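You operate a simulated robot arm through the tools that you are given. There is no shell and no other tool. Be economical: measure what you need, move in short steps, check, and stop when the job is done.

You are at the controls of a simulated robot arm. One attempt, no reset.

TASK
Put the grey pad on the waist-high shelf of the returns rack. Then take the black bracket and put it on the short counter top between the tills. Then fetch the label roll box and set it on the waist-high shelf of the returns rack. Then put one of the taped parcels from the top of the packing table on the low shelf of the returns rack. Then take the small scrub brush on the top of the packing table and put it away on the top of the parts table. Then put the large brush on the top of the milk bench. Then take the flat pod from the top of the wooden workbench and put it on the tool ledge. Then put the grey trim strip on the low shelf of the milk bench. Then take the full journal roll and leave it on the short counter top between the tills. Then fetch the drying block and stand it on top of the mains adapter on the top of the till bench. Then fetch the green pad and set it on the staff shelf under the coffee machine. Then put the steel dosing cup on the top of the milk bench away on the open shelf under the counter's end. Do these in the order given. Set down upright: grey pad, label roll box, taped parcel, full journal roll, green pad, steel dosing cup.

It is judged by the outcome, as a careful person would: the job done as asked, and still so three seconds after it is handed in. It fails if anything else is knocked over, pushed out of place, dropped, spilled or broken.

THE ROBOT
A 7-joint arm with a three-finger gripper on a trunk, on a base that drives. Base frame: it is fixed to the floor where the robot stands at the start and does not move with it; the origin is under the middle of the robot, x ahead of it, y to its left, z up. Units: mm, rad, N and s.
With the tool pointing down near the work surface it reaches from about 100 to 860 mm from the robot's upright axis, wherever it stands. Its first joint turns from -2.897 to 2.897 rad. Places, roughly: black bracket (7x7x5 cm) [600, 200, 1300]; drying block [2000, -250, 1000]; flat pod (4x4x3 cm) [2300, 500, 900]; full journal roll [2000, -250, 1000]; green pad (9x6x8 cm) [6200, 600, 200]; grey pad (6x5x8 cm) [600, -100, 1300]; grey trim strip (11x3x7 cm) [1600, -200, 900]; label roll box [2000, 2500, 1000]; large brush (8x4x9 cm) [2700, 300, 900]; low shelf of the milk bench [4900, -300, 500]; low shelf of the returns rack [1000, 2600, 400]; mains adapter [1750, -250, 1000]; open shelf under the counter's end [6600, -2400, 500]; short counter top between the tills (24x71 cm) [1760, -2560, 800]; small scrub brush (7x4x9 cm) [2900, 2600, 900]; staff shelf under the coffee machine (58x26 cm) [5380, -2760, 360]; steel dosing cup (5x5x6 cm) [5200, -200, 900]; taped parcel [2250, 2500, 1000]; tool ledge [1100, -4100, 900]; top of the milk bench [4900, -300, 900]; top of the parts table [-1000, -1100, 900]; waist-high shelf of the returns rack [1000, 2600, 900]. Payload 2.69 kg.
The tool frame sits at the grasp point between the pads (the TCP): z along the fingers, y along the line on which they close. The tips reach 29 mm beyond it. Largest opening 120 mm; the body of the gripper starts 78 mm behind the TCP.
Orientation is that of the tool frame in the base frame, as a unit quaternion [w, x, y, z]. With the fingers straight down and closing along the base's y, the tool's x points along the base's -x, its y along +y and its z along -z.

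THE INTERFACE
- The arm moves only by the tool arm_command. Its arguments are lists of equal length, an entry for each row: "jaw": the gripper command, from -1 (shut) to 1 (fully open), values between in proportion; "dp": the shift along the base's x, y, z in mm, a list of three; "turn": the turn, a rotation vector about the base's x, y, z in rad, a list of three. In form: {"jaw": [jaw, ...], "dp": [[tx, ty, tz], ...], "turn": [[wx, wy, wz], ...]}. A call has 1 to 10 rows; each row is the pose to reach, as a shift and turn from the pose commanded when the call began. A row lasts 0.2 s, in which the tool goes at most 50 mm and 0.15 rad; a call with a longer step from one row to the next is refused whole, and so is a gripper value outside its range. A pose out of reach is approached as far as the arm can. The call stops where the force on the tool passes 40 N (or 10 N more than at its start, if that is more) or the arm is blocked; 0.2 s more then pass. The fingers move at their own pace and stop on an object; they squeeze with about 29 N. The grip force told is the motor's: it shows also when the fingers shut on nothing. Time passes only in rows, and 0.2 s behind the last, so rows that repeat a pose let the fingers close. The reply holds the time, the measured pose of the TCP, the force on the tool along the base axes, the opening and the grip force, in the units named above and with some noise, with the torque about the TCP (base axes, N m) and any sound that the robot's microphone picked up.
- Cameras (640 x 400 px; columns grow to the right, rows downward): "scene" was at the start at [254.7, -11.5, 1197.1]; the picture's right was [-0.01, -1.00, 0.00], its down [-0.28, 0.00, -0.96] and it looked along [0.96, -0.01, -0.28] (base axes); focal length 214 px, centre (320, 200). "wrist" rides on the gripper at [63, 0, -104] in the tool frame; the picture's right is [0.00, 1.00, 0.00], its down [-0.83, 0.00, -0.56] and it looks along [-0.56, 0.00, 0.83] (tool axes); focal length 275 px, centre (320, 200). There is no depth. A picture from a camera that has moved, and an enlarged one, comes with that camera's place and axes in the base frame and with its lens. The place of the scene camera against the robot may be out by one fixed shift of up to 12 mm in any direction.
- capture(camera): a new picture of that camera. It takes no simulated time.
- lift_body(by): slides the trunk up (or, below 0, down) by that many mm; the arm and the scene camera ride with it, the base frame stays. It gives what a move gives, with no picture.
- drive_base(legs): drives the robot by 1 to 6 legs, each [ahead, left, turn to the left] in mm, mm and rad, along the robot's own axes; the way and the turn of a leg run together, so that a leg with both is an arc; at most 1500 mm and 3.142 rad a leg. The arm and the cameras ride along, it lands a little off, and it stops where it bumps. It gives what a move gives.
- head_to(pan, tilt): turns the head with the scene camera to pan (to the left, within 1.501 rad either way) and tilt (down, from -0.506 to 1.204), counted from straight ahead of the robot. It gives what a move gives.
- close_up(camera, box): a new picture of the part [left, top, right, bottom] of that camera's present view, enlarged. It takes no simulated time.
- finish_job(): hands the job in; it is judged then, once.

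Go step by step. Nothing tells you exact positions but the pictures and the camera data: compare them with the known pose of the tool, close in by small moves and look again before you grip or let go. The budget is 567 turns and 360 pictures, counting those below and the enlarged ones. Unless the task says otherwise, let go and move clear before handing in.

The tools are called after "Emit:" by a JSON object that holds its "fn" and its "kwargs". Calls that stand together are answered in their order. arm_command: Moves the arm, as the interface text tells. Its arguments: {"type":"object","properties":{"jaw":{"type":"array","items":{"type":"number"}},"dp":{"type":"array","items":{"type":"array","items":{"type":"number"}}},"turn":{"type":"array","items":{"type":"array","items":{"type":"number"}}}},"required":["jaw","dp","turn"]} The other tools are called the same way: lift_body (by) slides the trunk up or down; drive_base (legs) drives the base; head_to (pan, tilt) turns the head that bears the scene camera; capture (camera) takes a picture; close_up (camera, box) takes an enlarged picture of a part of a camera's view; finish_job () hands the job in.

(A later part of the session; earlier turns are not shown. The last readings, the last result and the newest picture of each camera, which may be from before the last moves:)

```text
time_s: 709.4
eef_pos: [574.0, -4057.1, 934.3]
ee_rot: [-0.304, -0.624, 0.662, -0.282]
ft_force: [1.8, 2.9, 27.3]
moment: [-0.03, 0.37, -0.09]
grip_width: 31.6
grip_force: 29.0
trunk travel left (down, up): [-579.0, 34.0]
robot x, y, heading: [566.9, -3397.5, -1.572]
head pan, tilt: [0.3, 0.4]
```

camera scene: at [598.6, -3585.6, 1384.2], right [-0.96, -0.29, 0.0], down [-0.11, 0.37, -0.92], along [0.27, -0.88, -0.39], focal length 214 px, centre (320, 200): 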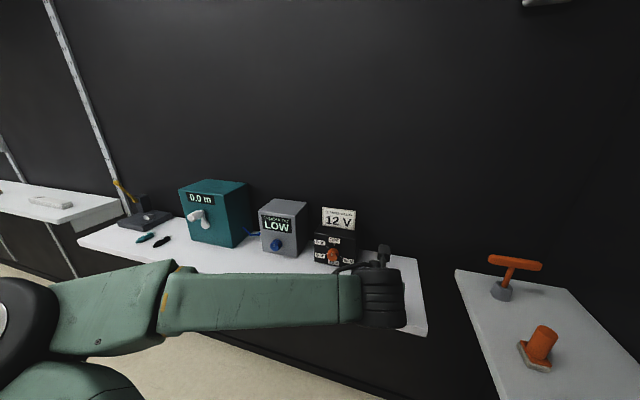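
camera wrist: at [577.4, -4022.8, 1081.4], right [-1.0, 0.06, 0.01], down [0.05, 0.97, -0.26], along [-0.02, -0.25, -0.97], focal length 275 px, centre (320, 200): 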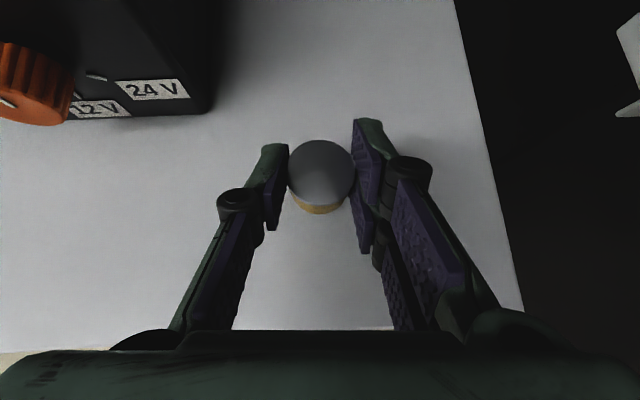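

Contact. Ease up 3 mm, open, lift the trunk, back off.

Emit:
{"fn": "lift_body", "kwargs": {"by": 3}}

Emit:
{"fn": "arm_command", "kwargs": {"jaw": [-0.4, -0.2, -0.2, -0.2], "dp": [[0, 0, 0], [0, 0, 0], [0, 0, 0], [0, 0, 0]], "turn": [[0, 0, 0], [0, 0, 0], [0, 0, 0], [0, 0, 0]]}}

Emit:
{"fn": "lift_body", "kwargs": {"by": 31}}

Emit:
{"fn": "drive_base", "kwargs": {"legs": [[-150, 0, 0]]}}

Emit:
{"fn": "capture", "kwargs": {"camera": "wrist"}}

```text
time_s: 709.9
eef_pos: [573.0, -4057.8, 935.9]
ee_rot: [-0.302, -0.626, 0.662, -0.28]
ft_force: [-0.4, -5.8, 18.3]
moment: [-0.38, 0.39, 0.1]
grip_width: 31.4
grip_force: 28.4
trunk travel left (down, up): [-582.0, 31.0]
robot x, y, heading: [564.2, -3396.5, -1.575]
head pan, tilt: [0.3, 0.4]
```

```text
time_s: 710.9
eef_pos: [573.9, -4057.0, 933.1]
ee_rot: [-0.3, -0.627, 0.662, -0.28]
ft_force: [1.5, -1.9, 6.2]
moment: [-0.16, 0.09, 0.07]
grip_width: 50.0
grip_force: 0.0
trunk travel left (down, up): [-582.0, 31.0]
robot x, y, heading: [564.4, -3397.4, -1.571]
head pan, tilt: [0.3, 0.4]
```

```text
time_s: 711.7
eef_pos: [574.5, -4058.4, 965.1]
ee_rot: [-0.301, -0.627, 0.662, -0.28]
ft_force: [-0.3, -0.5, -0.8]
moment: [0.04, 0.0, 0.0]
grip_width: 48.2
grip_force: 0.1
trunk travel left (down, up): [-613.0, 0.0]
robot x, y, heading: [565.7, -3398.1, -1.571]
head pan, tilt: [0.3, 0.4]
```

```text
time_s: 713.1
eef_pos: [575.0, -3906.3, 964.6]
ee_rot: [-0.302, -0.626, 0.663, -0.28]
ft_force: [-0.4, 0.0, 0.1]
moment: [0.03, 0.01, -0.01]
grip_width: 48.1
grip_force: 0.0
trunk travel left (down, up): [-613.0, 0.0]
robot x, y, heading: [568.7, -3247.3, -1.571]
head pan, tilt: [0.3, 0.4]
```

```text
166 pictures are left
camera wrist: at [577.5, -3870.0, 1082.0], right [-1.0, 0.06, 0.01], down [0.05, 0.97, -0.26], along [-0.02, -0.26, -0.97], focal length 275 px, centre (320, 200)
```

wrist: 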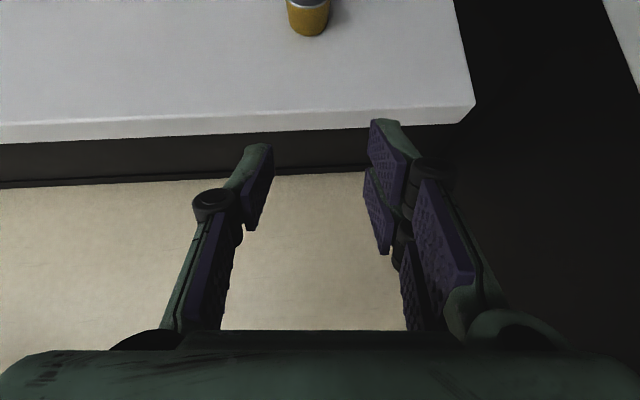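

The pod stands on the tool ledge. Next the grey trim strip on the till bench (≈[1600, -200]).

Emit:
{"fn": "drive_base", "kwargs": {"legs": [[-1000, 0, 0], [-1000, 0, 0], [0, 0, 0.8], [0, 0, 0.8], [0, 0, 0.8], [0, 0, 0.74]]}}

Emit:
{"fn": "drive_base", "kwargs": {"legs": [[0, -1030, 0]]}}

Emit:
{"fn": "head_to", "kwargs": {"pan": 0, "tilt": 0.5}}

Emit:
{"fn": "capture", "kwargs": {"camera": "scene"}}

Emit:
{"fn": "capture", "kwargs": {"camera": "wrist"}}

```text
time_s: 731.5
eef_pos: [576.4, -580.1, 965.0]
ee_rot: [-0.279, 0.666, 0.621, 0.304]
ft_force: [0.9, 0.5, -0.9]
moment: [-0.01, 0.0, 0.03]
grip_width: 48.1
grip_force: 0.1
trunk travel left (down, up): [-613.0, 0.0]
robot x, y, heading: [572.6, -1240.5, 1.557]
head pan, tilt: [0.3, 0.4]
```

```text
time_s: 739.7
eef_pos: [1597.5, -595.9, 964.5]
ee_rot: [-0.277, 0.667, 0.621, 0.304]
ft_force: [-0.1, -0.5, -0.1]
moment: [-0.01, 0.01, -0.01]
grip_width: 48.0
grip_force: 0.0
trunk travel left (down, up): [-613.0, 0.0]
robot x, y, heading: [1594.1, -1260.9, 1.555]
head pan, tilt: [0.3, 0.4]
```

```text
time_s: 740.5
eef_pos: [1598.6, -596.4, 964.3]
ee_rot: [-0.277, 0.667, 0.621, 0.304]
ft_force: [0.7, -1.0, 0.1]
moment: [0.02, 0.05, 0.03]
grip_width: 48.0
grip_force: 0.1
trunk travel left (down, up): [-613.0, 0.0]
robot x, y, heading: [1595.6, -1259.0, 1.554]
head pan, tilt: [0.0, 0.499]
```

```text
165 pictures are left
camera scene: at [1604.9, -1022.4, 1375.1], right [1.0, -0.02, 0.0], down [-0.01, -0.48, -0.88], along [0.01, 0.88, -0.48], focal length 214 px, centre (320, 200)
```

scene: 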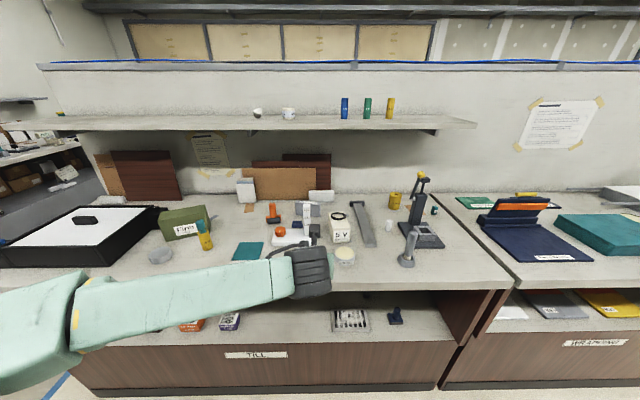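

```text
164 pictures are left
camera wrist: at [1594.6, -633.9, 1081.5], right [1.0, -0.07, 0.01], down [-0.07, -0.96, -0.26], along [0.03, 0.25, -0.97], focal length 275 px, centre (320, 200)
```

wrist: 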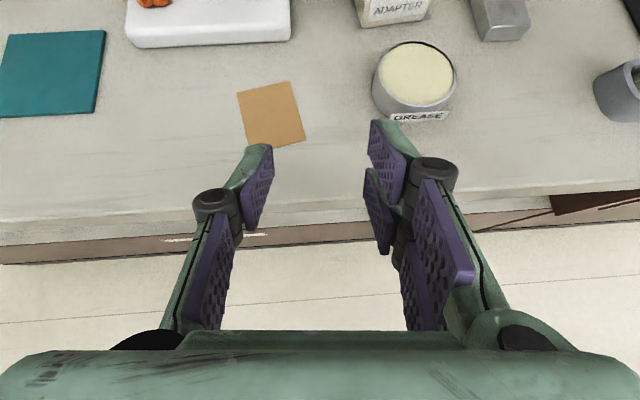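

Emit:
{"fn": "close_up", "kwargs": {"camera": "scene", "box": [220, 160, 460, 310]}}

```text
2.67 times, centred on (340, 235) of scene
camera zoom: at [1604.9, -1022.4, 1375.1], right [1.0, -0.02, 0.0], down [-0.01, -0.48, -0.88], along [0.01, 0.88, -0.48], focal length 572 px, centre (267, 107)
```

zoom: 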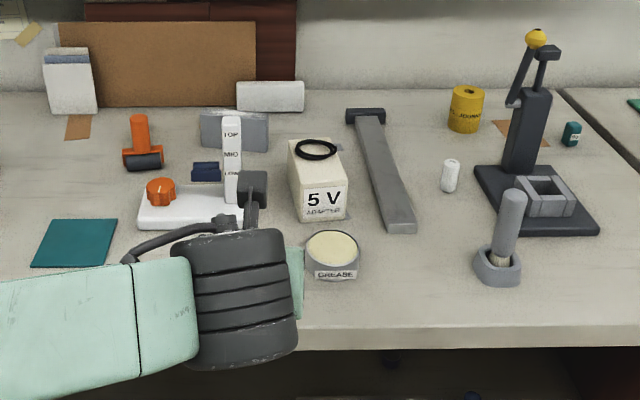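

The grey trim strip is the grey block behind the TOP/MID/LOW post, at ≈(1565, -250), 30 mm thick along y. I'll grip it like the label box (tool pointing +x, 45°).

Emit:
{"fn": "arm_command", "kwargs": {"jaw": [0, 0, 0, 0, 0], "dp": [[0, 0, 40], [0, 0, 80], [0, 0, 120], [0, 0, 160], [0, 0, 190]], "turn": [[0, 0, 0], [0, 0, 0], [0, 0, 0], [0, 0, 0], [0, 0, 0]]}}

Emit:
{"fn": "drive_base", "kwargs": {"legs": [[0, 0, -0.67], [0, 480, 0]]}}

Emit:
{"fn": "arm_command", "kwargs": {"jaw": [0, 0, 0, 0, 0, 0], "dp": [[0, 0, 0], [0, 0, 0], [0, 0, 0], [0, 0, 0], [0, 0, 0], [0, 0, 0]], "turn": [[0, 0, -0.14], [0, 0, -0.28], [0, 0, -0.42], [0, 0, -0.56], [0, 0, -0.7], [0, 0, -0.82]]}}

Emit:
{"fn": "capture", "kwargs": {"camera": "wrist"}}

```text
time_s: 741.7
eef_pos: [1600.5, -598.7, 1155.5]
ee_rot: [-0.277, 0.668, 0.621, 0.303]
ft_force: [-0.1, 0.2, 0.2]
moment: [0.0, -0.01, -0.01]
grip_width: 60.3
grip_force: 0.0
trunk travel left (down, up): [-613.0, 0.0]
robot x, y, heading: [1592.9, -1259.6, 1.553]
head pan, tilt: [0.0, 0.499]
```

```text
time_s: 747.8
eef_pos: [1648.7, -442.7, 1155.7]
ee_rot: [-0.161, 0.836, 0.364, 0.379]
ft_force: [0.1, 0.4, -0.2]
moment: [-0.01, -0.01, -0.03]
grip_width: 59.8
grip_force: 0.1
trunk travel left (down, up): [-613.0, 0.0]
robot x, y, heading: [1228.7, -955.4, 0.879]
head pan, tilt: [0.0, 0.499]
```

```text
time_s: 749.2
eef_pos: [1647.7, -443.6, 1155.2]
ee_rot: [0.004, 0.912, 0.0, 0.411]
ft_force: [0.0, 0.3, -0.5]
moment: [0.05, -0.02, 0.01]
grip_width: 60.2
grip_force: 0.1
trunk travel left (down, up): [-613.0, 0.0]
robot x, y, heading: [1230.0, -957.9, 0.872]
head pan, tilt: [0.0, 0.499]
```

```text
162 pictures are left
camera wrist: at [1611.6, -443.2, 1271.9], right [0.0, -1.0, 0.01], down [-0.97, 0.0, -0.26], along [0.26, -0.01, -0.97], focal length 275 px, centre (320, 200)
```

wrist: 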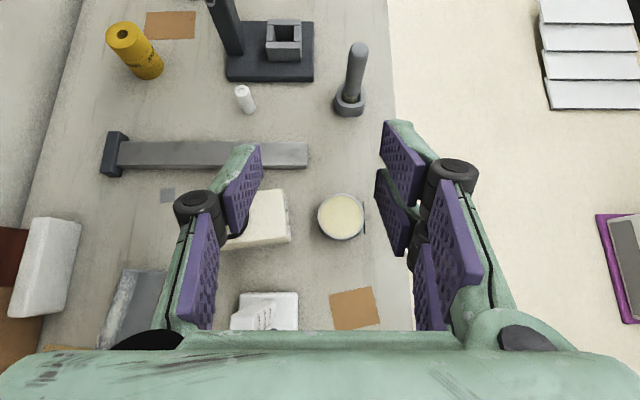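

Emit:
{"fn": "drive_base", "kwargs": {"legs": [[-68, 112, 0]]}}

Emit:
{"fn": "arm_command", "kwargs": {"jaw": [0, 0, 0, 0], "dp": [[0, 40, 0], [0, 85, 0], [0, 130, 0], [0, 165, 0]], "turn": [[0, 0, 0], [0, 0, 0], [0, 0, 0], [0, 0, 0]]}}

Emit:
{"fn": "capture", "kwargs": {"camera": "wrist"}}

Emit:
{"fn": "capture", "kwargs": {"camera": "scene"}}

```text
time_s: 750.7
eef_pos: [1518.1, -424.8, 1155.1]
ee_rot: [0.004, 0.911, 0.0, 0.412]
ft_force: [-0.7, 0.0, -0.3]
moment: [0.0, -0.05, 0.01]
grip_width: 59.9
grip_force: 0.2
trunk travel left (down, up): [-613.0, 0.0]
robot x, y, heading: [1101.9, -937.3, 0.877]
head pan, tilt: [0.0, 0.499]
```

```text
time_s: 751.7
eef_pos: [1516.9, -259.8, 1154.9]
ee_rot: [0.003, 0.911, 0.0, 0.412]
ft_force: [0.2, 0.9, 0.0]
moment: [0.0, 0.04, -0.04]
grip_width: 60.2
grip_force: 0.0
trunk travel left (down, up): [-613.0, 0.0]
robot x, y, heading: [1102.8, -935.8, 0.874]
head pan, tilt: [0.0, 0.499]
```

```text
161 pictures are left
camera wrist: at [1480.4, -258.7, 1271.6], right [0.0, -1.0, 0.01], down [-0.97, 0.0, -0.26], along [0.26, -0.01, -0.97], focal length 275 px, centre (320, 200)
```

wrist: 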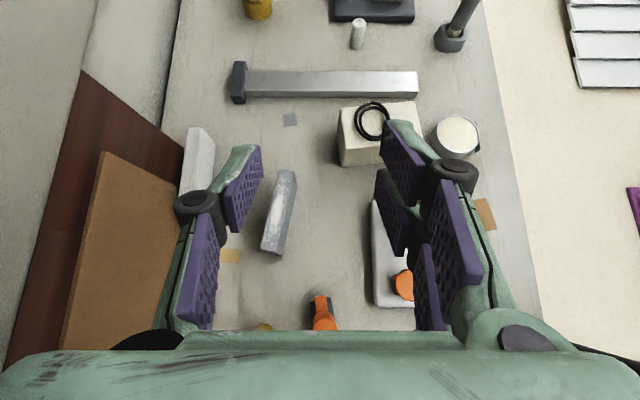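

```text
160 pictures are left
camera scene: at [1264.3, -758.7, 1375.1], right [0.77, -0.64, 0.0], down [-0.31, -0.37, -0.88], along [0.56, 0.67, -0.48], focal length 214 px, centre (320, 200)
```

scene: 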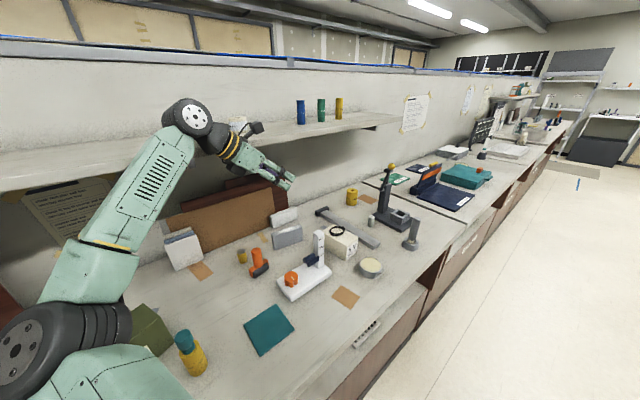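

The strip is at ≈(1555, -214), yaw ≈ -0.16, partly under the overhead shelf. I'll flatten the tool a bit, descend in front of the shelf, then slide in.

Emit:
{"fn": "arm_command", "kwargs": {"jaw": [0, 0, 0, 0, 0], "dp": [[-5, -20, -10], [-10, -45, -40], [-15, -70, -80], [-20, -75, -120], [-20, -75, -150]], "turn": [[0, -0.05, -0.04], [0, -0.1, -0.08], [0, -0.15, -0.12], [0, -0.2, -0.157], [0, -0.2, -0.157]]}}

Emit:
{"fn": "capture", "kwargs": {"camera": "wrist"}}

Emit:
{"fn": "capture", "kwargs": {"camera": "scene"}}

```text
time_s: 752.9
eef_pos: [1494.2, -338.8, 1022.1]
ee_rot: [0.022, 0.867, -0.078, 0.492]
ft_force: [1.0, 0.4, 1.9]
moment: [0.03, 0.16, -0.01]
grip_width: 60.3
grip_force: 0.1
trunk travel left (down, up): [-613.0, 0.0]
robot x, y, heading: [1096.2, -937.2, 0.875]
head pan, tilt: [0.0, 0.499]
```

```text
159 pictures are left
camera wrist: at [1437.6, -334.6, 1129.8], right [-0.15, -0.99, -0.04], down [-0.89, 0.15, -0.43], along [0.43, -0.03, -0.9], focal length 275 px, centre (320, 200)
```

wrist: 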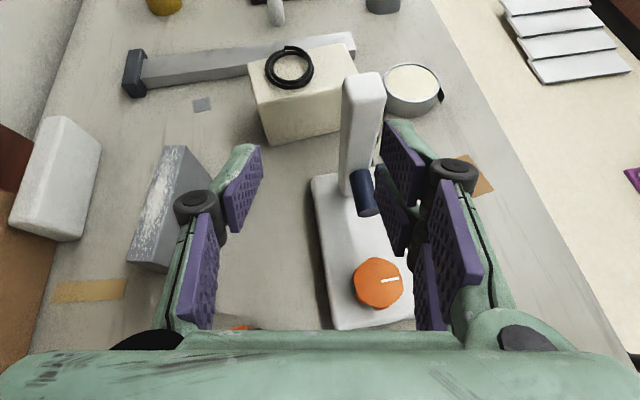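

```text
158 pictures are left
camera scene: at [1261.2, -765.9, 1381.0], right [0.77, -0.64, 0.0], down [-0.3, -0.36, -0.88], along [0.56, 0.68, -0.47], focal length 214 px, centre (320, 200)
```

scene: 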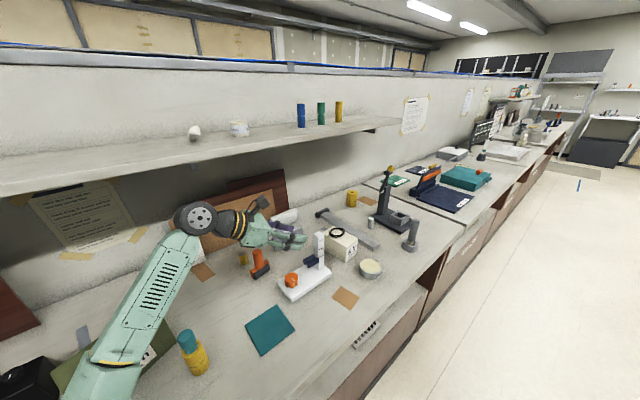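

The body shifted slightly: the elbow seems to be pressing on the bench. I'll raise the arm at once and look.

Emit:
{"fn": "arm_command", "kwargs": {"jaw": [0, 0, 0], "dp": [[0, 0, 40], [0, 0, 80], [0, 0, 120]], "turn": [[0, 0, 0], [0, 0, 0], [0, 0, 0]]}}

Emit:
{"fn": "head_to", "kwargs": {"pan": 0.6, "tilt": 0.8}}

Emit:
{"fn": "capture", "kwargs": {"camera": "scene"}}

```text
time_s: 753.7
eef_pos: [1500.6, -334.4, 1124.9]
ee_rot: [0.035, 0.863, -0.071, 0.499]
ft_force: [0.7, 0.1, 0.3]
moment: [0.01, 0.01, -0.01]
grip_width: 60.2
grip_force: 0.0
trunk travel left (down, up): [-613.0, 0.0]
robot x, y, heading: [1099.7, -934.7, 0.876]
head pan, tilt: [0.0, 0.499]
```

```text
time_s: 754.7
eef_pos: [1499.4, -335.6, 1124.9]
ee_rot: [0.035, 0.863, -0.071, 0.5]
ft_force: [-0.3, -0.1, -0.1]
moment: [0.0, -0.01, -0.02]
grip_width: 60.0
grip_force: 0.1
trunk travel left (down, up): [-613.0, 0.0]
robot x, y, heading: [1100.6, -939.6, 0.876]
head pan, tilt: [0.6, 0.799]
```

```text
157 pictures are left
camera scene: at [1213.7, -748.0, 1349.2], right [1.0, -0.1, 0.0], down [-0.07, -0.71, -0.7], along [0.07, 0.69, -0.72], focal length 214 px, centre (320, 200)
```

scene: 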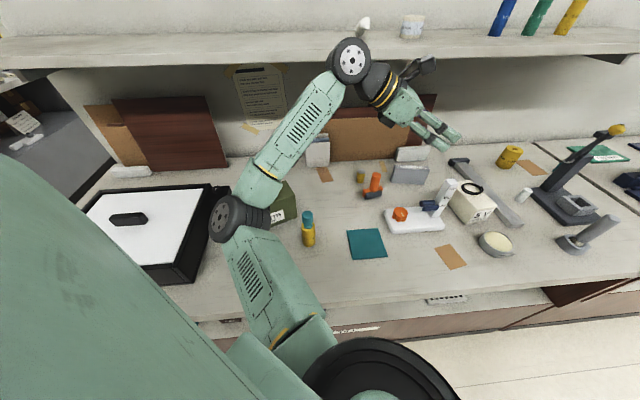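

Emit:
{"fn": "close_up", "kwargs": {"camera": "scene", "box": [190, 150, 340, 270]}}

```text
3.33 times, centred on (265, 210) of scene
camera zoom: at [1213.7, -748.0, 1349.2], right [1.0, -0.1, 0.0], down [-0.07, -0.71, -0.7], along [0.07, 0.69, -0.72], focal length 715 px, centre (503, 167)
```

zoom: 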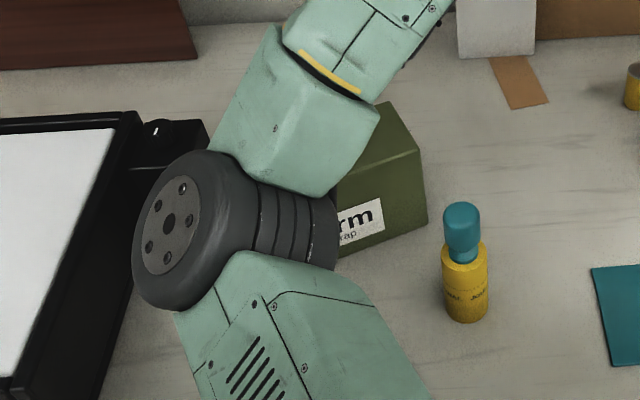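

The elbow hovers by the green "Firm wrap" box. I'll back off and use the pose that worked for the large brush (heading 1.57, tool pointing to the robot's right).

Emit:
{"fn": "drive_base", "kwargs": {"legs": [[-300, 0, 0], [0, 0, 0.694], [0, -672, 0]]}}

Emit:
{"fn": "arm_command", "kwargs": {"jaw": [0, 0, 0, 0, 0, 0], "dp": [[5, 0, 0], [10, 0, 0], [15, 0, 0], [20, 0, 0], [20, 0, 0], [20, 0, 0]], "turn": [[0, 0, -0.14], [0, 0, -0.28], [0, 0, -0.42], [0, 0, -0.56], [0, 0, -0.69], [0, 0, -0.69]]}}

Emit:
{"fn": "head_to", "kwargs": {"pan": 0.2, "tilt": 0.6}}

Emit:
{"fn": "capture", "kwargs": {"camera": "scene"}}

```text
time_s: 764.0
eef_pos: [1504.7, -444.9, 1125.6]
ee_rot: [-0.137, 0.835, 0.229, 0.481]
ft_force: [0.8, -0.7, 0.4]
moment: [-0.01, 0.0, 0.01]
grip_width: 59.8
grip_force: 0.1
trunk travel left (down, up): [-613.0, 0.0]
robot x, y, heading: [1591.0, -1163.0, 1.576]
head pan, tilt: [0.6, 0.799]
```

```text
time_s: 765.4
eef_pos: [1524.2, -445.0, 1125.5]
ee_rot: [0.034, 0.863, -0.069, 0.499]
ft_force: [-0.3, 0.2, 0.7]
moment: [-0.01, 0.0, 0.02]
grip_width: 60.0
grip_force: 0.1
trunk travel left (down, up): [-613.0, 0.0]
robot x, y, heading: [1587.5, -1159.4, 1.571]
head pan, tilt: [0.6, 0.799]
```

```text
time_s: 766.2
eef_pos: [1524.7, -445.3, 1125.6]
ee_rot: [0.033, 0.863, -0.067, 0.499]
ft_force: [0.1, -0.7, 1.1]
moment: [0.02, 0.01, 0.01]
grip_width: 59.9
grip_force: 0.0
trunk travel left (down, up): [-613.0, 0.0]
robot x, y, heading: [1586.4, -1161.8, 1.566]
head pan, tilt: [0.201, 0.6]
```

```text
155 pictures are left
camera scene: at [1574.7, -931.1, 1366.0], right [0.98, 0.2, 0.0], down [0.12, -0.55, -0.82], along [-0.17, 0.81, -0.57], focal length 214 px, centre (320, 200)
```

scene: 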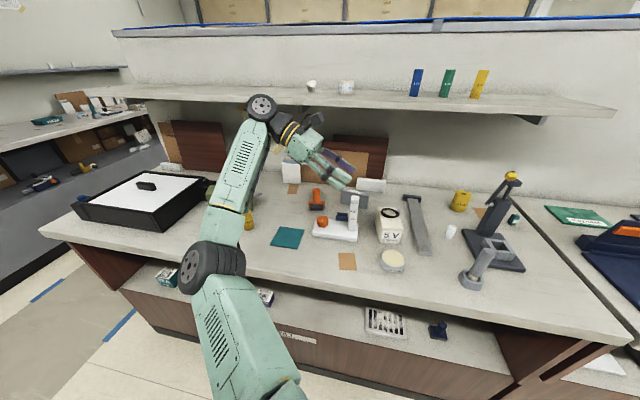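

Emit:
{"fn": "drive_base", "kwargs": {"legs": [[125, 0, 0.005]]}}

Emit:
{"fn": "arm_command", "kwargs": {"jaw": [0, 0, 0, 0], "dp": [[0, 0, -35], [0, 0, -70], [0, 0, -100], [0, 0, -120]], "turn": [[0, 0, 0], [0, 0, 0], [0, 0, 0], [0, 0, 0]]}}

Emit:
{"fn": "capture", "kwargs": {"camera": "scene"}}

Emit:
{"fn": "capture", "kwargs": {"camera": "wrist"}}

```text
time_s: 767.5
eef_pos: [1519.5, -320.3, 1124.6]
ee_rot: [0.033, 0.863, -0.066, 0.5]
ft_force: [0.7, 0.3, 0.5]
moment: [-0.01, 0.0, 0.0]
grip_width: 60.1
grip_force: 0.1
trunk travel left (down, up): [-613.0, 0.0]
robot x, y, heading: [1586.3, -1038.9, 1.581]
head pan, tilt: [0.201, 0.6]
```

```text
time_s: 768.5
eef_pos: [1520.4, -320.7, 1007.3]
ee_rot: [0.032, 0.863, -0.065, 0.5]
ft_force: [-0.7, 0.4, -0.3]
moment: [-0.02, 0.03, 0.03]
grip_width: 60.0
grip_force: 0.0
trunk travel left (down, up): [-613.0, 0.0]
robot x, y, heading: [1588.0, -1041.5, 1.583]
head pan, tilt: [0.201, 0.6]
```

```text
154 pictures are left
camera scene: at [1572.5, -807.6, 1366.0], right [0.98, 0.21, 0.0], down [0.12, -0.55, -0.82], along [-0.17, 0.81, -0.57], focal length 214 px, centre (320, 200)
```

scene: 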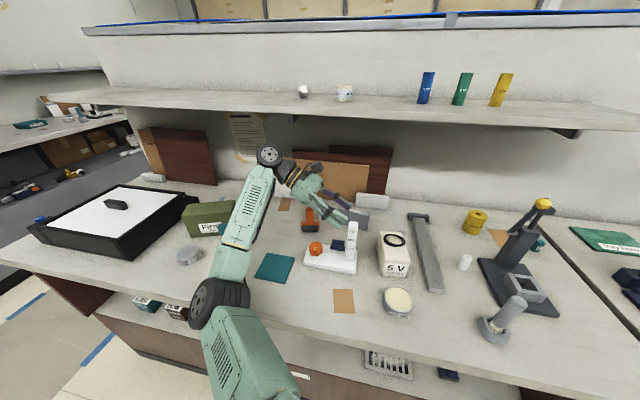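

```text
153 pictures are left
camera wrist: at [1461.9, -313.6, 1114.0], right [-0.14, -0.99, -0.01], down [-0.89, 0.13, -0.44], along [0.44, -0.06, -0.9], focal length 275 px, centre (320, 200)
```

wrist: 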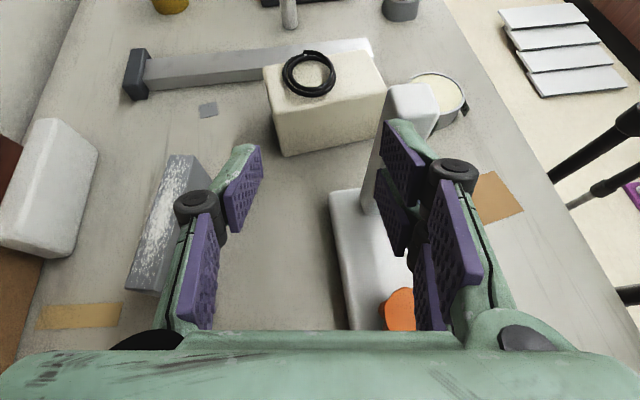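

The green box is undisturbed. Now slide in over the strip.

Emit:
{"fn": "arm_command", "kwargs": {"jaw": [0, 0, 0], "dp": [[0, 35, 0], [0, 70, 0], [0, 97, 0]], "turn": [[0, 0, 0], [0, 0, 0], [0, 0, 0]]}}

Emit:
{"fn": "capture", "kwargs": {"camera": "wrist"}}

Emit:
{"fn": "capture", "kwargs": {"camera": "scene"}}

```text
time_s: 769.3
eef_pos: [1519.0, -224.7, 1005.8]
ee_rot: [0.032, 0.863, -0.065, 0.499]
ft_force: [-0.7, -0.7, 0.7]
moment: [0.0, 0.02, 0.01]
grip_width: 60.0
grip_force: 0.0
trunk travel left (down, up): [-613.0, 0.0]
robot x, y, heading: [1588.9, -1039.8, 1.585]
head pan, tilt: [0.201, 0.6]
```

```text
152 pictures are left
camera wrist: at [1461.2, -217.6, 1112.5], right [-0.14, -0.99, -0.01], down [-0.89, 0.13, -0.44], along [0.44, -0.06, -0.9], focal length 275 px, centre (320, 200)
```

wrist: 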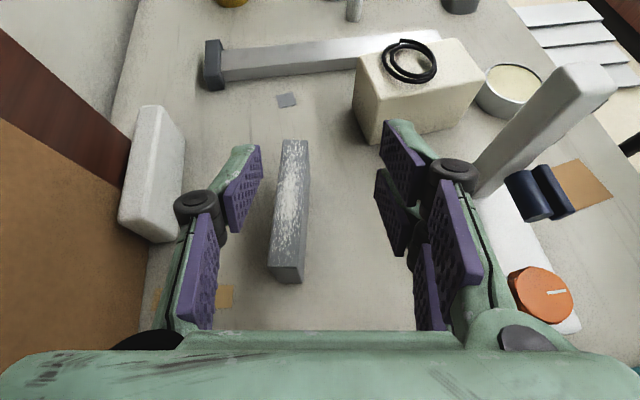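

```text
151 pictures are left
camera scene: at [1572.7, -807.6, 1366.0], right [0.98, 0.21, 0.0], down [0.12, -0.55, -0.83], along [-0.17, 0.81, -0.56], focal length 214 px, centre (320, 200)
```

scene: 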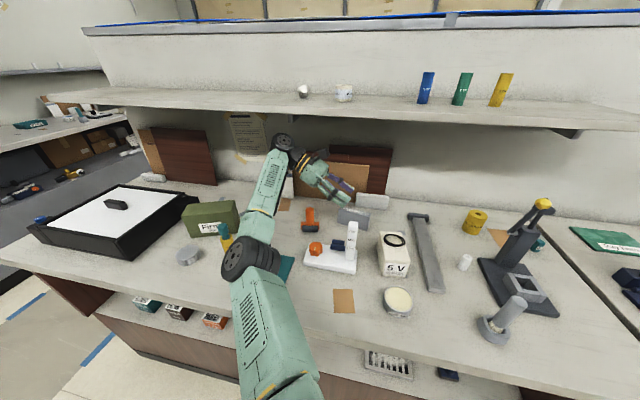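

Emit:
{"fn": "arm_command", "kwargs": {"jaw": [0, 0, 0, 0], "dp": [[10, 17, -10], [16, 17, -40], [16, 17, -65], [16, 17, -83]], "turn": [[0, 0, 0], [0, 0, 0], [0, 0, 0], [0, 0, 0]]}}

Emit:
{"fn": "capture", "kwargs": {"camera": "wrist"}}

```text
time_s: 770.3
eef_pos: [1536.2, -207.1, 922.4]
ee_rot: [0.031, 0.864, -0.065, 0.499]
ft_force: [-0.1, -1.0, 0.2]
moment: [-0.02, 0.0, 0.0]
grip_width: 59.8
grip_force: 0.1
trunk travel left (down, up): [-613.0, 0.0]
robot x, y, heading: [1587.5, -1040.5, 1.577]
head pan, tilt: [0.201, 0.6]
```

```text
150 pictures are left
camera wrist: at [1478.5, -199.9, 1029.6], right [-0.14, -0.99, -0.01], down [-0.89, 0.13, -0.44], along [0.44, -0.06, -0.9], focal length 275 px, centre (320, 200)
```

wrist: 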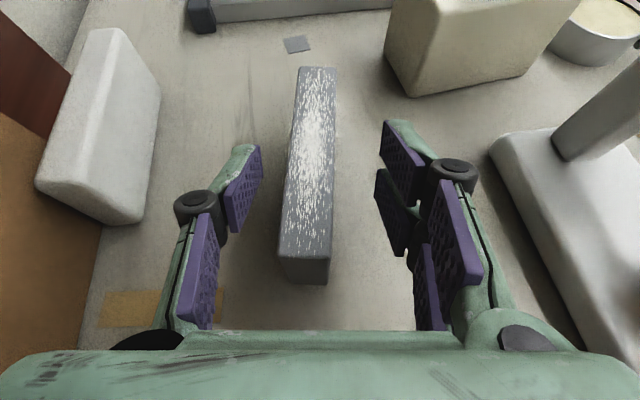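

Emit:
{"fn": "arm_command", "kwargs": {"jaw": [0, -1, -1, -1, -1], "dp": [[2, 2, -3], [2, 2, -3], [2, 2, -3], [2, 2, -3], [2, 2, -3]], "turn": [[0, 0, 0], [0, 0, 0], [0, 0, 0], [0, 0, 0], [0, 0, 0]]}}

Emit:
{"fn": "arm_command", "kwargs": {"jaw": [-1, -1, -1, -1, -1, -1, -1, -1], "dp": [[0, 0, 10], [0, 0, 35], [0, 0, 65], [0, -30, 75], [0, -65, 80], [0, -100, 90], [0, -120, 130], [0, -140, 170]], "turn": [[0, 0, 0], [0, 0, 0], [0, 0, 0], [0, 0, 0], [0, 0, 0], [0, 0, 0], [0, 0, 0], [0, 0, 0]]}}

Emit:
{"fn": "capture", "kwargs": {"camera": "wrist"}}

Emit:
{"fn": "capture", "kwargs": {"camera": "scene"}}

```text
time_s: 771.5
eef_pos: [1537.5, -204.6, 919.4]
ee_rot: [0.032, 0.864, -0.064, 0.499]
ft_force: [0.0, -0.8, -0.8]
moment: [-0.01, 0.01, -0.02]
grip_width: 21.7
grip_force: 29.1
trunk travel left (down, up): [-613.0, 0.0]
robot x, y, heading: [1585.1, -1040.6, 1.578]
head pan, tilt: [0.201, 0.6]
```

```text
time_s: 773.3
eef_pos: [1538.9, -346.5, 1087.1]
ee_rot: [0.033, 0.864, -0.066, 0.498]
ft_force: [-0.6, -0.4, -1.8]
moment: [0.03, 0.01, 0.0]
grip_width: 21.7
grip_force: 28.9
trunk travel left (down, up): [-613.0, 0.0]
robot x, y, heading: [1585.7, -1040.4, 1.581]
head pan, tilt: [0.201, 0.6]
```

```text
149 pictures are left
camera wrist: at [1481.1, -340.8, 1194.2], right [-0.14, -0.99, -0.01], down [-0.89, 0.13, -0.44], along [0.44, -0.06, -0.9], focal length 275 px, centre (320, 200)
```

wrist: 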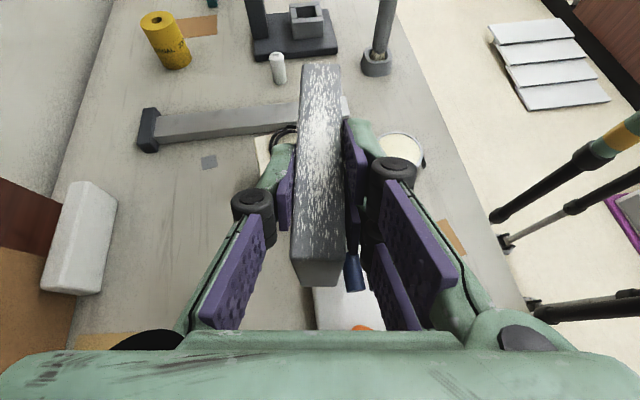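

```text
148 pictures are left
camera scene: at [1572.7, -808.0, 1366.1], right [0.98, 0.21, 0.0], down [0.12, -0.55, -0.83], along [-0.17, 0.81, -0.56], focal length 214 px, centre (320, 200)
```

scene: 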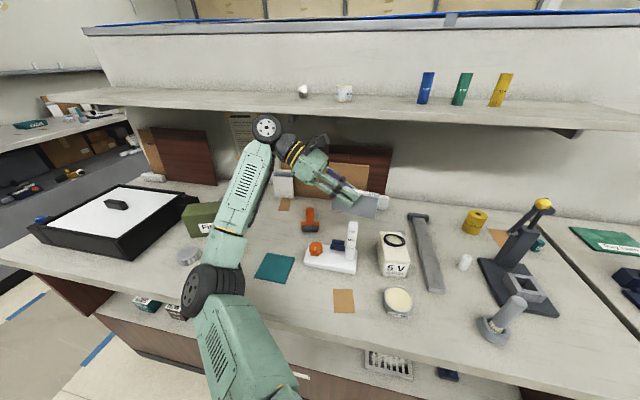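

Strip held. Retract over the aisle and drive along to the milk bench.

Emit:
{"fn": "arm_command", "kwargs": {"jaw": [-1, -1, -1, -1], "dp": [[0, -35, 10], [0, -70, 20], [0, -110, 30], [0, -140, 30]], "turn": [[0, 0, 0], [0, 0, 0], [0, 0, 0], [0, 0, 0]]}}

Emit:
{"fn": "drive_base", "kwargs": {"legs": [[-200, 0, 0], [0, -1230, 0], [0, -1230, 0], [0, -1230, 0]]}}

Emit:
{"fn": "lift_body", "kwargs": {"by": -250}}

Emit:
{"fn": "head_to", "kwargs": {"pan": 0.2, "tilt": 0.5}}

Emit:
{"fn": "capture", "kwargs": {"camera": "scene"}}

```text
time_s: 774.3
eef_pos: [1536.5, -487.2, 1116.1]
ee_rot: [0.033, 0.864, -0.065, 0.498]
ft_force: [0.3, 0.4, -0.7]
moment: [0.01, 0.03, 0.0]
grip_width: 21.6
grip_force: 29.2
trunk travel left (down, up): [-613.0, 0.0]
robot x, y, heading: [1588.4, -1039.6, 1.579]
head pan, tilt: [0.201, 0.6]
```

```text
time_s: 803.6
eef_pos: [5144.4, -594.4, 1117.8]
ee_rot: [0.023, 0.864, -0.049, 0.5]
ft_force: [0.0, 0.1, -0.6]
moment: [0.01, 0.06, 0.0]
grip_width: 21.7
grip_force: 28.9
trunk travel left (down, up): [-613.0, 0.0]
robot x, y, heading: [5213.6, -1140.7, 1.616]
head pan, tilt: [0.201, 0.6]
```

```text
time_s: 805.7
eef_pos: [5143.4, -597.9, 897.9]
ee_rot: [0.018, 0.86, -0.055, 0.507]
ft_force: [-1.7, -17.3, 10.8]
moment: [-0.07, -0.19, -0.3]
grip_width: 21.3
grip_force: 29.1
trunk travel left (down, up): [-387.0, 226.0]
robot x, y, heading: [5216.3, -1144.6, 1.613]
head pan, tilt: [0.201, 0.6]
stopped: the force on the tool passed its limit at 54 N (the readings are from after the stop); the commanded pose is now the measured one
```

```text
time_s: 806.3
eef_pos: [5142.7, -598.4, 898.4]
ee_rot: [0.018, 0.86, -0.054, 0.507]
ft_force: [-2.9, -26.4, 10.9]
moment: [-0.26, -0.15, -0.42]
grip_width: 21.4
grip_force: 28.4
trunk travel left (down, up): [-387.0, 226.0]
robot x, y, heading: [5209.4, -1147.4, 1.62]
head pan, tilt: [0.201, 0.499]
```

```text
147 pictures are left
camera scene: at [5189.1, -913.8, 1149.4], right [0.97, 0.24, 0.0], down [0.12, -0.46, -0.88], along [-0.21, 0.85, -0.48], focal length 214 px, centre (320, 200)
```

scene: 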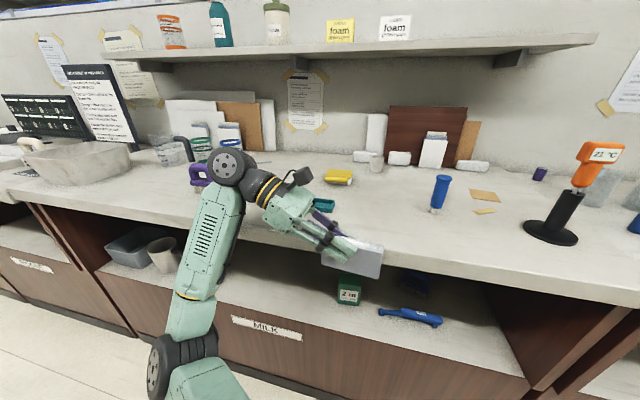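

The strip touched the bench edge. Raise a bit and back away.

Emit:
{"fn": "lift_body", "kwargs": {"by": 40}}

Emit:
{"fn": "drive_base", "kwargs": {"legs": [[-250, 0, 0]]}}

Emit:
{"fn": "capture", "kwargs": {"camera": "wrist"}}

Emit:
{"fn": "capture", "kwargs": {"camera": "scene"}}

```text
time_s: 807.2
eef_pos: [5143.5, -595.3, 936.6]
ee_rot: [0.019, 0.86, -0.051, 0.507]
ft_force: [0.1, 0.4, -1.5]
moment: [0.01, -0.02, 0.02]
grip_width: 21.4
grip_force: 28.7
trunk travel left (down, up): [-427.0, 186.0]
robot x, y, heading: [5217.2, -1142.3, 1.615]
head pan, tilt: [0.201, 0.499]
```

```text
time_s: 809.0
eef_pos: [5155.5, -842.7, 937.9]
ee_rot: [0.018, 0.86, -0.052, 0.507]
ft_force: [0.7, 0.0, -1.5]
moment: [0.0, 0.03, -0.01]
grip_width: 21.5
grip_force: 28.8
trunk travel left (down, up): [-427.0, 186.0]
robot x, y, heading: [5223.0, -1393.7, 1.618]
head pan, tilt: [0.201, 0.499]
```

```text
146 pictures are left
camera wrist: at [5095.6, -839.7, 1042.9], right [-0.11, -0.99, -0.02], down [-0.88, 0.1, -0.46], along [0.46, -0.03, -0.89], focal length 275 px, centre (320, 200)
```

wrist: 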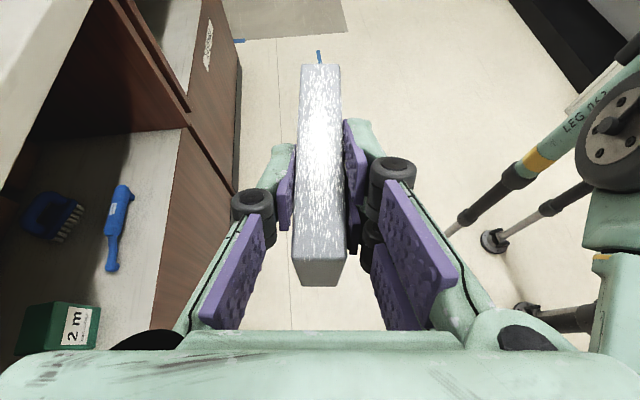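

```text
145 pictures are left
camera scene: at [5200.9, -1159.5, 1188.8], right [0.97, 0.24, 0.0], down [0.12, -0.46, -0.88], along [-0.21, 0.85, -0.48], focal length 214 px, centre (320, 200)
```

scene: 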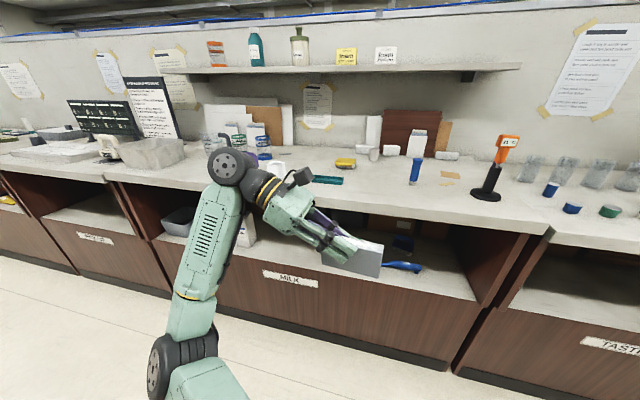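

Nothing on the bench was disturbed. The shelf beneath is free around x≈4900. Turn the base, swing the tool to point at the bench, then lower.

Emit:
{"fn": "drive_base", "kwargs": {"legs": [[0, 0, 0.42]]}}

Emit:
{"fn": "arm_command", "kwargs": {"jaw": [-1, -1, -1, -1, -1, -1, -1, -1, -1, -1], "dp": [[0, 0, 0], [0, 0, 0], [0, 0, 0], [0, 0, 0], [0, 0, 0], [0, 0, 0], [0, 0, 0], [0, 0, 0], [0, 0, 0], [0, 0, 0]], "turn": [[0, 0, 0.14], [0, 0, 0.28], [0, 0, 0.42], [0, 0, 0.56], [0, 0, 0.7], [0, 0, 0.84], [0, 0, 0.98], [0, 0, 1.12], [0, 0, 1.26], [0, 0, 1.28]]}}

Emit:
{"fn": "lift_body", "kwargs": {"by": -290}}

Emit:
{"fn": "capture", "kwargs": {"camera": "scene"}}

Emit:
{"fn": "capture", "kwargs": {"camera": "wrist"}}

```text
time_s: 810.6
eef_pos: [4939.2, -919.8, 936.8]
ee_rot: [-0.086, 0.852, 0.128, 0.5]
ft_force: [-0.5, -0.1, -1.4]
moment: [-0.03, 0.0, -0.02]
grip_width: 21.4
grip_force: 29.1
trunk travel left (down, up): [-427.0, 186.0]
robot x, y, heading: [5223.9, -1392.5, 2.031]
head pan, tilt: [0.201, 0.499]
```

```text
time_s: 812.9
eef_pos: [4938.2, -918.8, 937.0]
ee_rot: [-0.369, 0.606, 0.612, 0.348]
ft_force: [-0.8, -0.1, -1.6]
moment: [-0.04, -0.02, -0.03]
grip_width: 21.5
grip_force: 29.4
trunk travel left (down, up): [-427.0, 186.0]
robot x, y, heading: [5224.1, -1392.5, 2.037]
head pan, tilt: [0.201, 0.499]
```

```text
time_s: 815.8
eef_pos: [4938.7, -919.4, 647.5]
ee_rot: [-0.368, 0.607, 0.612, 0.347]
ft_force: [0.0, 0.0, -1.2]
moment: [-0.03, 0.01, 0.06]
grip_width: 21.8
grip_force: 28.8
trunk travel left (down, up): [-137.0, 476.0]
robot x, y, heading: [5225.2, -1394.6, 2.037]
head pan, tilt: [0.201, 0.499]
```

```text
144 pictures are left
camera scene: at [5104.0, -1192.6, 898.8], right [0.79, 0.62, 0.0], down [0.3, -0.38, -0.88], along [-0.54, 0.69, -0.48], focal length 214 px, centre (320, 200)
```

scene: 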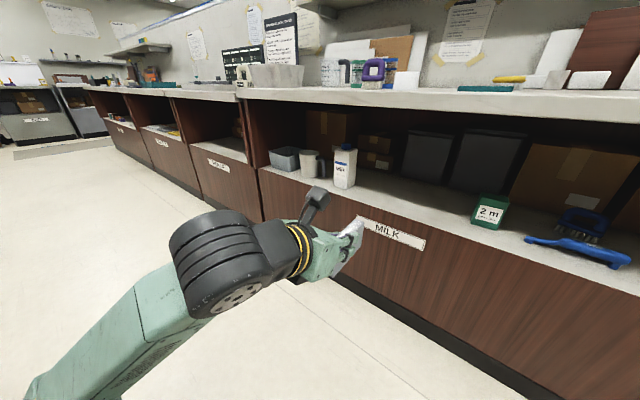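

```text
143 pictures are left
camera wrist: at [4941.5, -980.5, 752.6], right [1.0, 0.02, -0.02], down [0.01, -0.89, -0.46], along [-0.03, 0.46, -0.89], focal length 275 px, centre (320, 200)
```

wrist: 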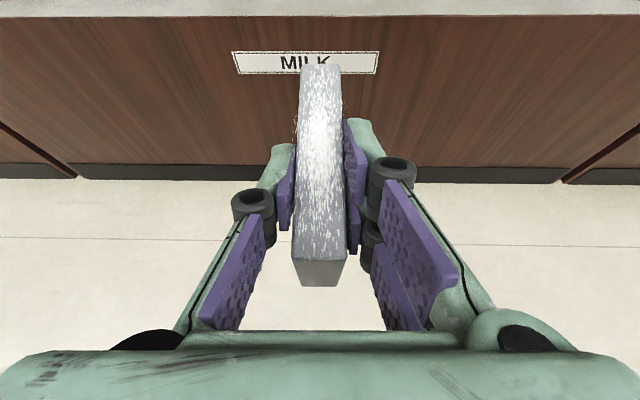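

Emit:
{"fn": "drive_base", "kwargs": {"legs": [[268, -135, 0]]}}

Emit:
{"fn": "capture", "kwargs": {"camera": "wrist"}}

Emit:
{"fn": "capture", "kwargs": {"camera": "scene"}}

```text
time_s: 817.8
eef_pos: [4935.9, -617.6, 647.8]
ee_rot: [-0.369, 0.606, 0.613, 0.347]
ft_force: [0.1, 0.8, -1.9]
moment: [-0.06, 0.04, 0.02]
grip_width: 21.5
grip_force: 29.3
trunk travel left (down, up): [-137.0, 476.0]
robot x, y, heading: [5225.2, -1089.8, 2.037]
head pan, tilt: [0.201, 0.499]
```

```text
142 pictures are left
camera wrist: at [4939.2, -678.8, 752.6], right [1.0, 0.02, -0.02], down [0.01, -0.89, -0.46], along [-0.03, 0.46, -0.89], focal length 275 px, centre (320, 200)
```

wrist: 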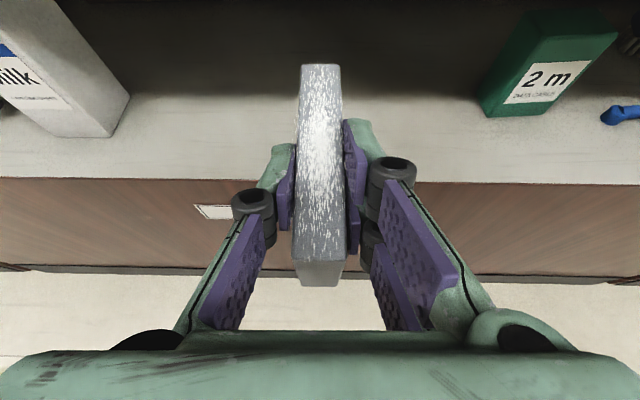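

```text
141 pictures are left
camera scene: at [5102.3, -890.4, 898.8], right [0.79, 0.62, 0.0], down [0.3, -0.38, -0.88], along [-0.54, 0.69, -0.48], focal length 214 px, centre (320, 200)
```

scene: 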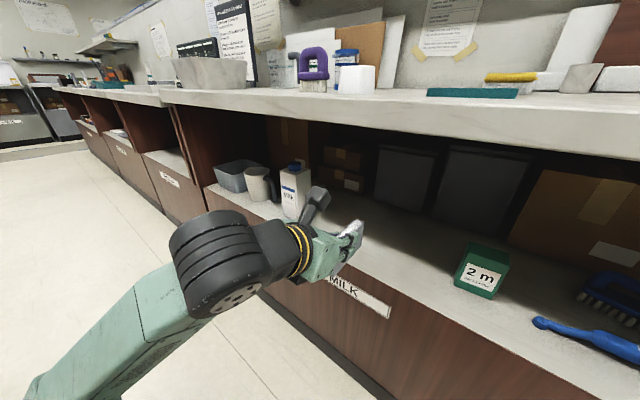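

Emit:
{"fn": "arm_command", "kwargs": {"jaw": [-1, -1], "dp": [[0, 0, -25], [0, 0, -45]], "turn": [[0, 0, 0], [0, 0, 0]]}}

Emit:
{"fn": "drive_base", "kwargs": {"legs": [[133, -67, 0]]}}

Emit:
{"fn": "capture", "kwargs": {"camera": "wrist"}}

Emit:
{"fn": "capture", "kwargs": {"camera": "scene"}}

```text
time_s: 818.4
eef_pos: [4917.4, -611.0, 619.5]
ee_rot: [-0.369, 0.607, 0.612, 0.348]
ft_force: [-0.3, 0.2, -1.0]
moment: [-0.02, 0.0, 0.02]
grip_width: 21.7
grip_force: 29.0
out of reach, approached as far as the arm can: row 1, 2
trunk travel left (down, up): [-137.0, 476.0]
robot x, y, heading: [5223.5, -1089.7, 2.037]
head pan, tilt: [0.201, 0.499]
```

```text
time_s: 819.8
eef_pos: [4916.6, -463.3, 618.2]
ee_rot: [-0.369, 0.606, 0.613, 0.348]
ft_force: [-0.3, -0.7, -1.3]
moment: [-0.03, -0.04, 0.01]
grip_width: 21.8
grip_force: 28.9
trunk travel left (down, up): [-137.0, 476.0]
robot x, y, heading: [5223.5, -942.4, 2.04]
head pan, tilt: [0.201, 0.499]
```

```text
140 pictures are left
camera wrist: at [4919.6, -524.1, 725.3], right [1.0, 0.02, -0.02], down [0.01, -0.89, -0.46], along [-0.03, 0.45, -0.89], focal length 275 px, centre (320, 200)
```

wrist: 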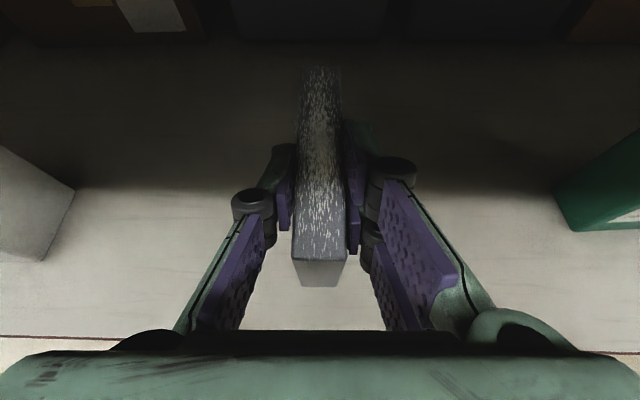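

```text
139 pictures are left
camera scene: at [5102.4, -743.1, 898.8], right [0.78, 0.62, 0.0], down [0.3, -0.38, -0.88], along [-0.54, 0.69, -0.48], focal length 214 px, centre (320, 200)
```

scene: 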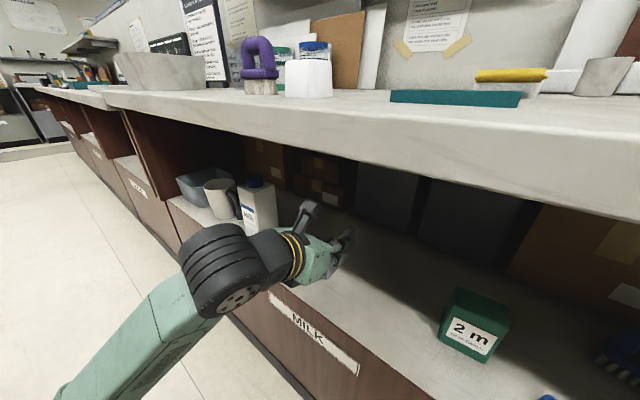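

Emit:
{"fn": "lift_body", "kwargs": {"by": -55}}

Emit:
{"fn": "lift_body", "kwargs": {"by": -8}}

Emit:
{"fn": "lift_body", "kwargs": {"by": -6}}

```text
time_s: 820.8
eef_pos: [4932.7, -460.2, 599.8]
ee_rot: [-0.389, 0.635, 0.594, 0.303]
ft_force: [0.7, 0.9, 0.0]
moment: [0.01, -0.02, -0.02]
grip_width: 21.7
grip_force: 28.5
trunk travel left (down, up): [-82.0, 531.0]
robot x, y, heading: [5223.4, -941.9, 2.037]
head pan, tilt: [0.201, 0.499]
```

```text
time_s: 821.3
eef_pos: [4934.9, -459.0, 595.5]
ee_rot: [-0.394, 0.64, 0.592, 0.291]
ft_force: [-0.1, 0.4, -1.6]
moment: [-0.02, 0.0, -0.01]
grip_width: 21.4
grip_force: 29.3
trunk travel left (down, up): [-74.0, 539.0]
robot x, y, heading: [5224.6, -944.2, 2.037]
head pan, tilt: [0.201, 0.499]
```

```text
time_s: 821.8
eef_pos: [4928.5, -457.6, 589.2]
ee_rot: [-0.391, 0.646, 0.593, 0.28]
ft_force: [0.4, 0.2, -1.5]
moment: [-0.01, -0.01, -0.01]
grip_width: 21.7
grip_force: 28.9
trunk travel left (down, up): [-90.0, 523.0]
robot x, y, heading: [5225.5, -945.0, 2.041]
head pan, tilt: [0.201, 0.499]
stopped: the arm was blocked; the commanded pose is now the measured one
```

The arm is too folded here (elbow blocked). I'll come out, extend the arm for a longer reach, and re-enter.

Emit:
{"fn": "lift_body", "kwargs": {"by": 70}}

Emit:
{"fn": "drive_base", "kwargs": {"legs": [[-400, 203, 0]]}}

Emit:
{"fn": "arm_command", "kwargs": {"jaw": [-1, -1, -1, -1, -1, -1], "dp": [[0, 40, 0], [0, 80, 0], [-5, 120, 0], [-10, 160, 0], [-15, 200, 0], [-20, 240, 0]], "turn": [[0.02, -0.06, -0.005], [0.04, -0.12, -0.01], [0.056, -0.173, -0.014], [0.056, -0.173, -0.014], [0.056, -0.173, -0.014], [0.056, -0.173, -0.014]]}}

Emit:
{"fn": "capture", "kwargs": {"camera": "scene"}}

```text
time_s: 822.9
eef_pos: [4927.5, -457.6, 650.1]
ee_rot: [-0.386, 0.641, 0.596, 0.29]
ft_force: [0.0, -0.3, -1.5]
moment: [-0.03, -0.02, 0.03]
grip_width: 21.3
grip_force: 28.6
trunk travel left (down, up): [-160.0, 453.0]
robot x, y, heading: [5223.2, -941.9, 2.039]
head pan, tilt: [0.201, 0.499]
```

```text
time_s: 825.6
eef_pos: [4922.8, -908.4, 650.8]
ee_rot: [-0.386, 0.64, 0.599, 0.287]
ft_force: [-0.1, -0.4, -1.6]
moment: [-0.04, -0.02, 0.04]
grip_width: 21.5
grip_force: 29.1
trunk travel left (down, up): [-160.0, 453.0]
robot x, y, heading: [5223.4, -1391.5, 2.048]
head pan, tilt: [0.201, 0.499]
```

```text
time_s: 827.0
eef_pos: [4900.9, -669.5, 649.8]
ee_rot: [-0.35, 0.605, 0.618, 0.361]
ft_force: [-0.3, -0.3, -1.1]
moment: [0.01, 0.0, -0.03]
grip_width: 21.7
grip_force: 28.9
trunk travel left (down, up): [-160.0, 453.0]
robot x, y, heading: [5225.9, -1391.9, 2.051]
head pan, tilt: [0.201, 0.499]
```

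```text
138 pictures are left
camera scene: at [5101.1, -1191.5, 921.7], right [0.78, 0.63, 0.0], down [0.3, -0.37, -0.88], along [-0.55, 0.68, -0.48], focal length 214 px, centre (320, 200)
```

scene: 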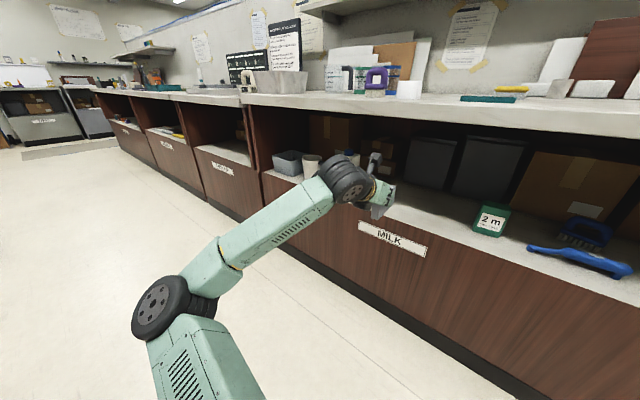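

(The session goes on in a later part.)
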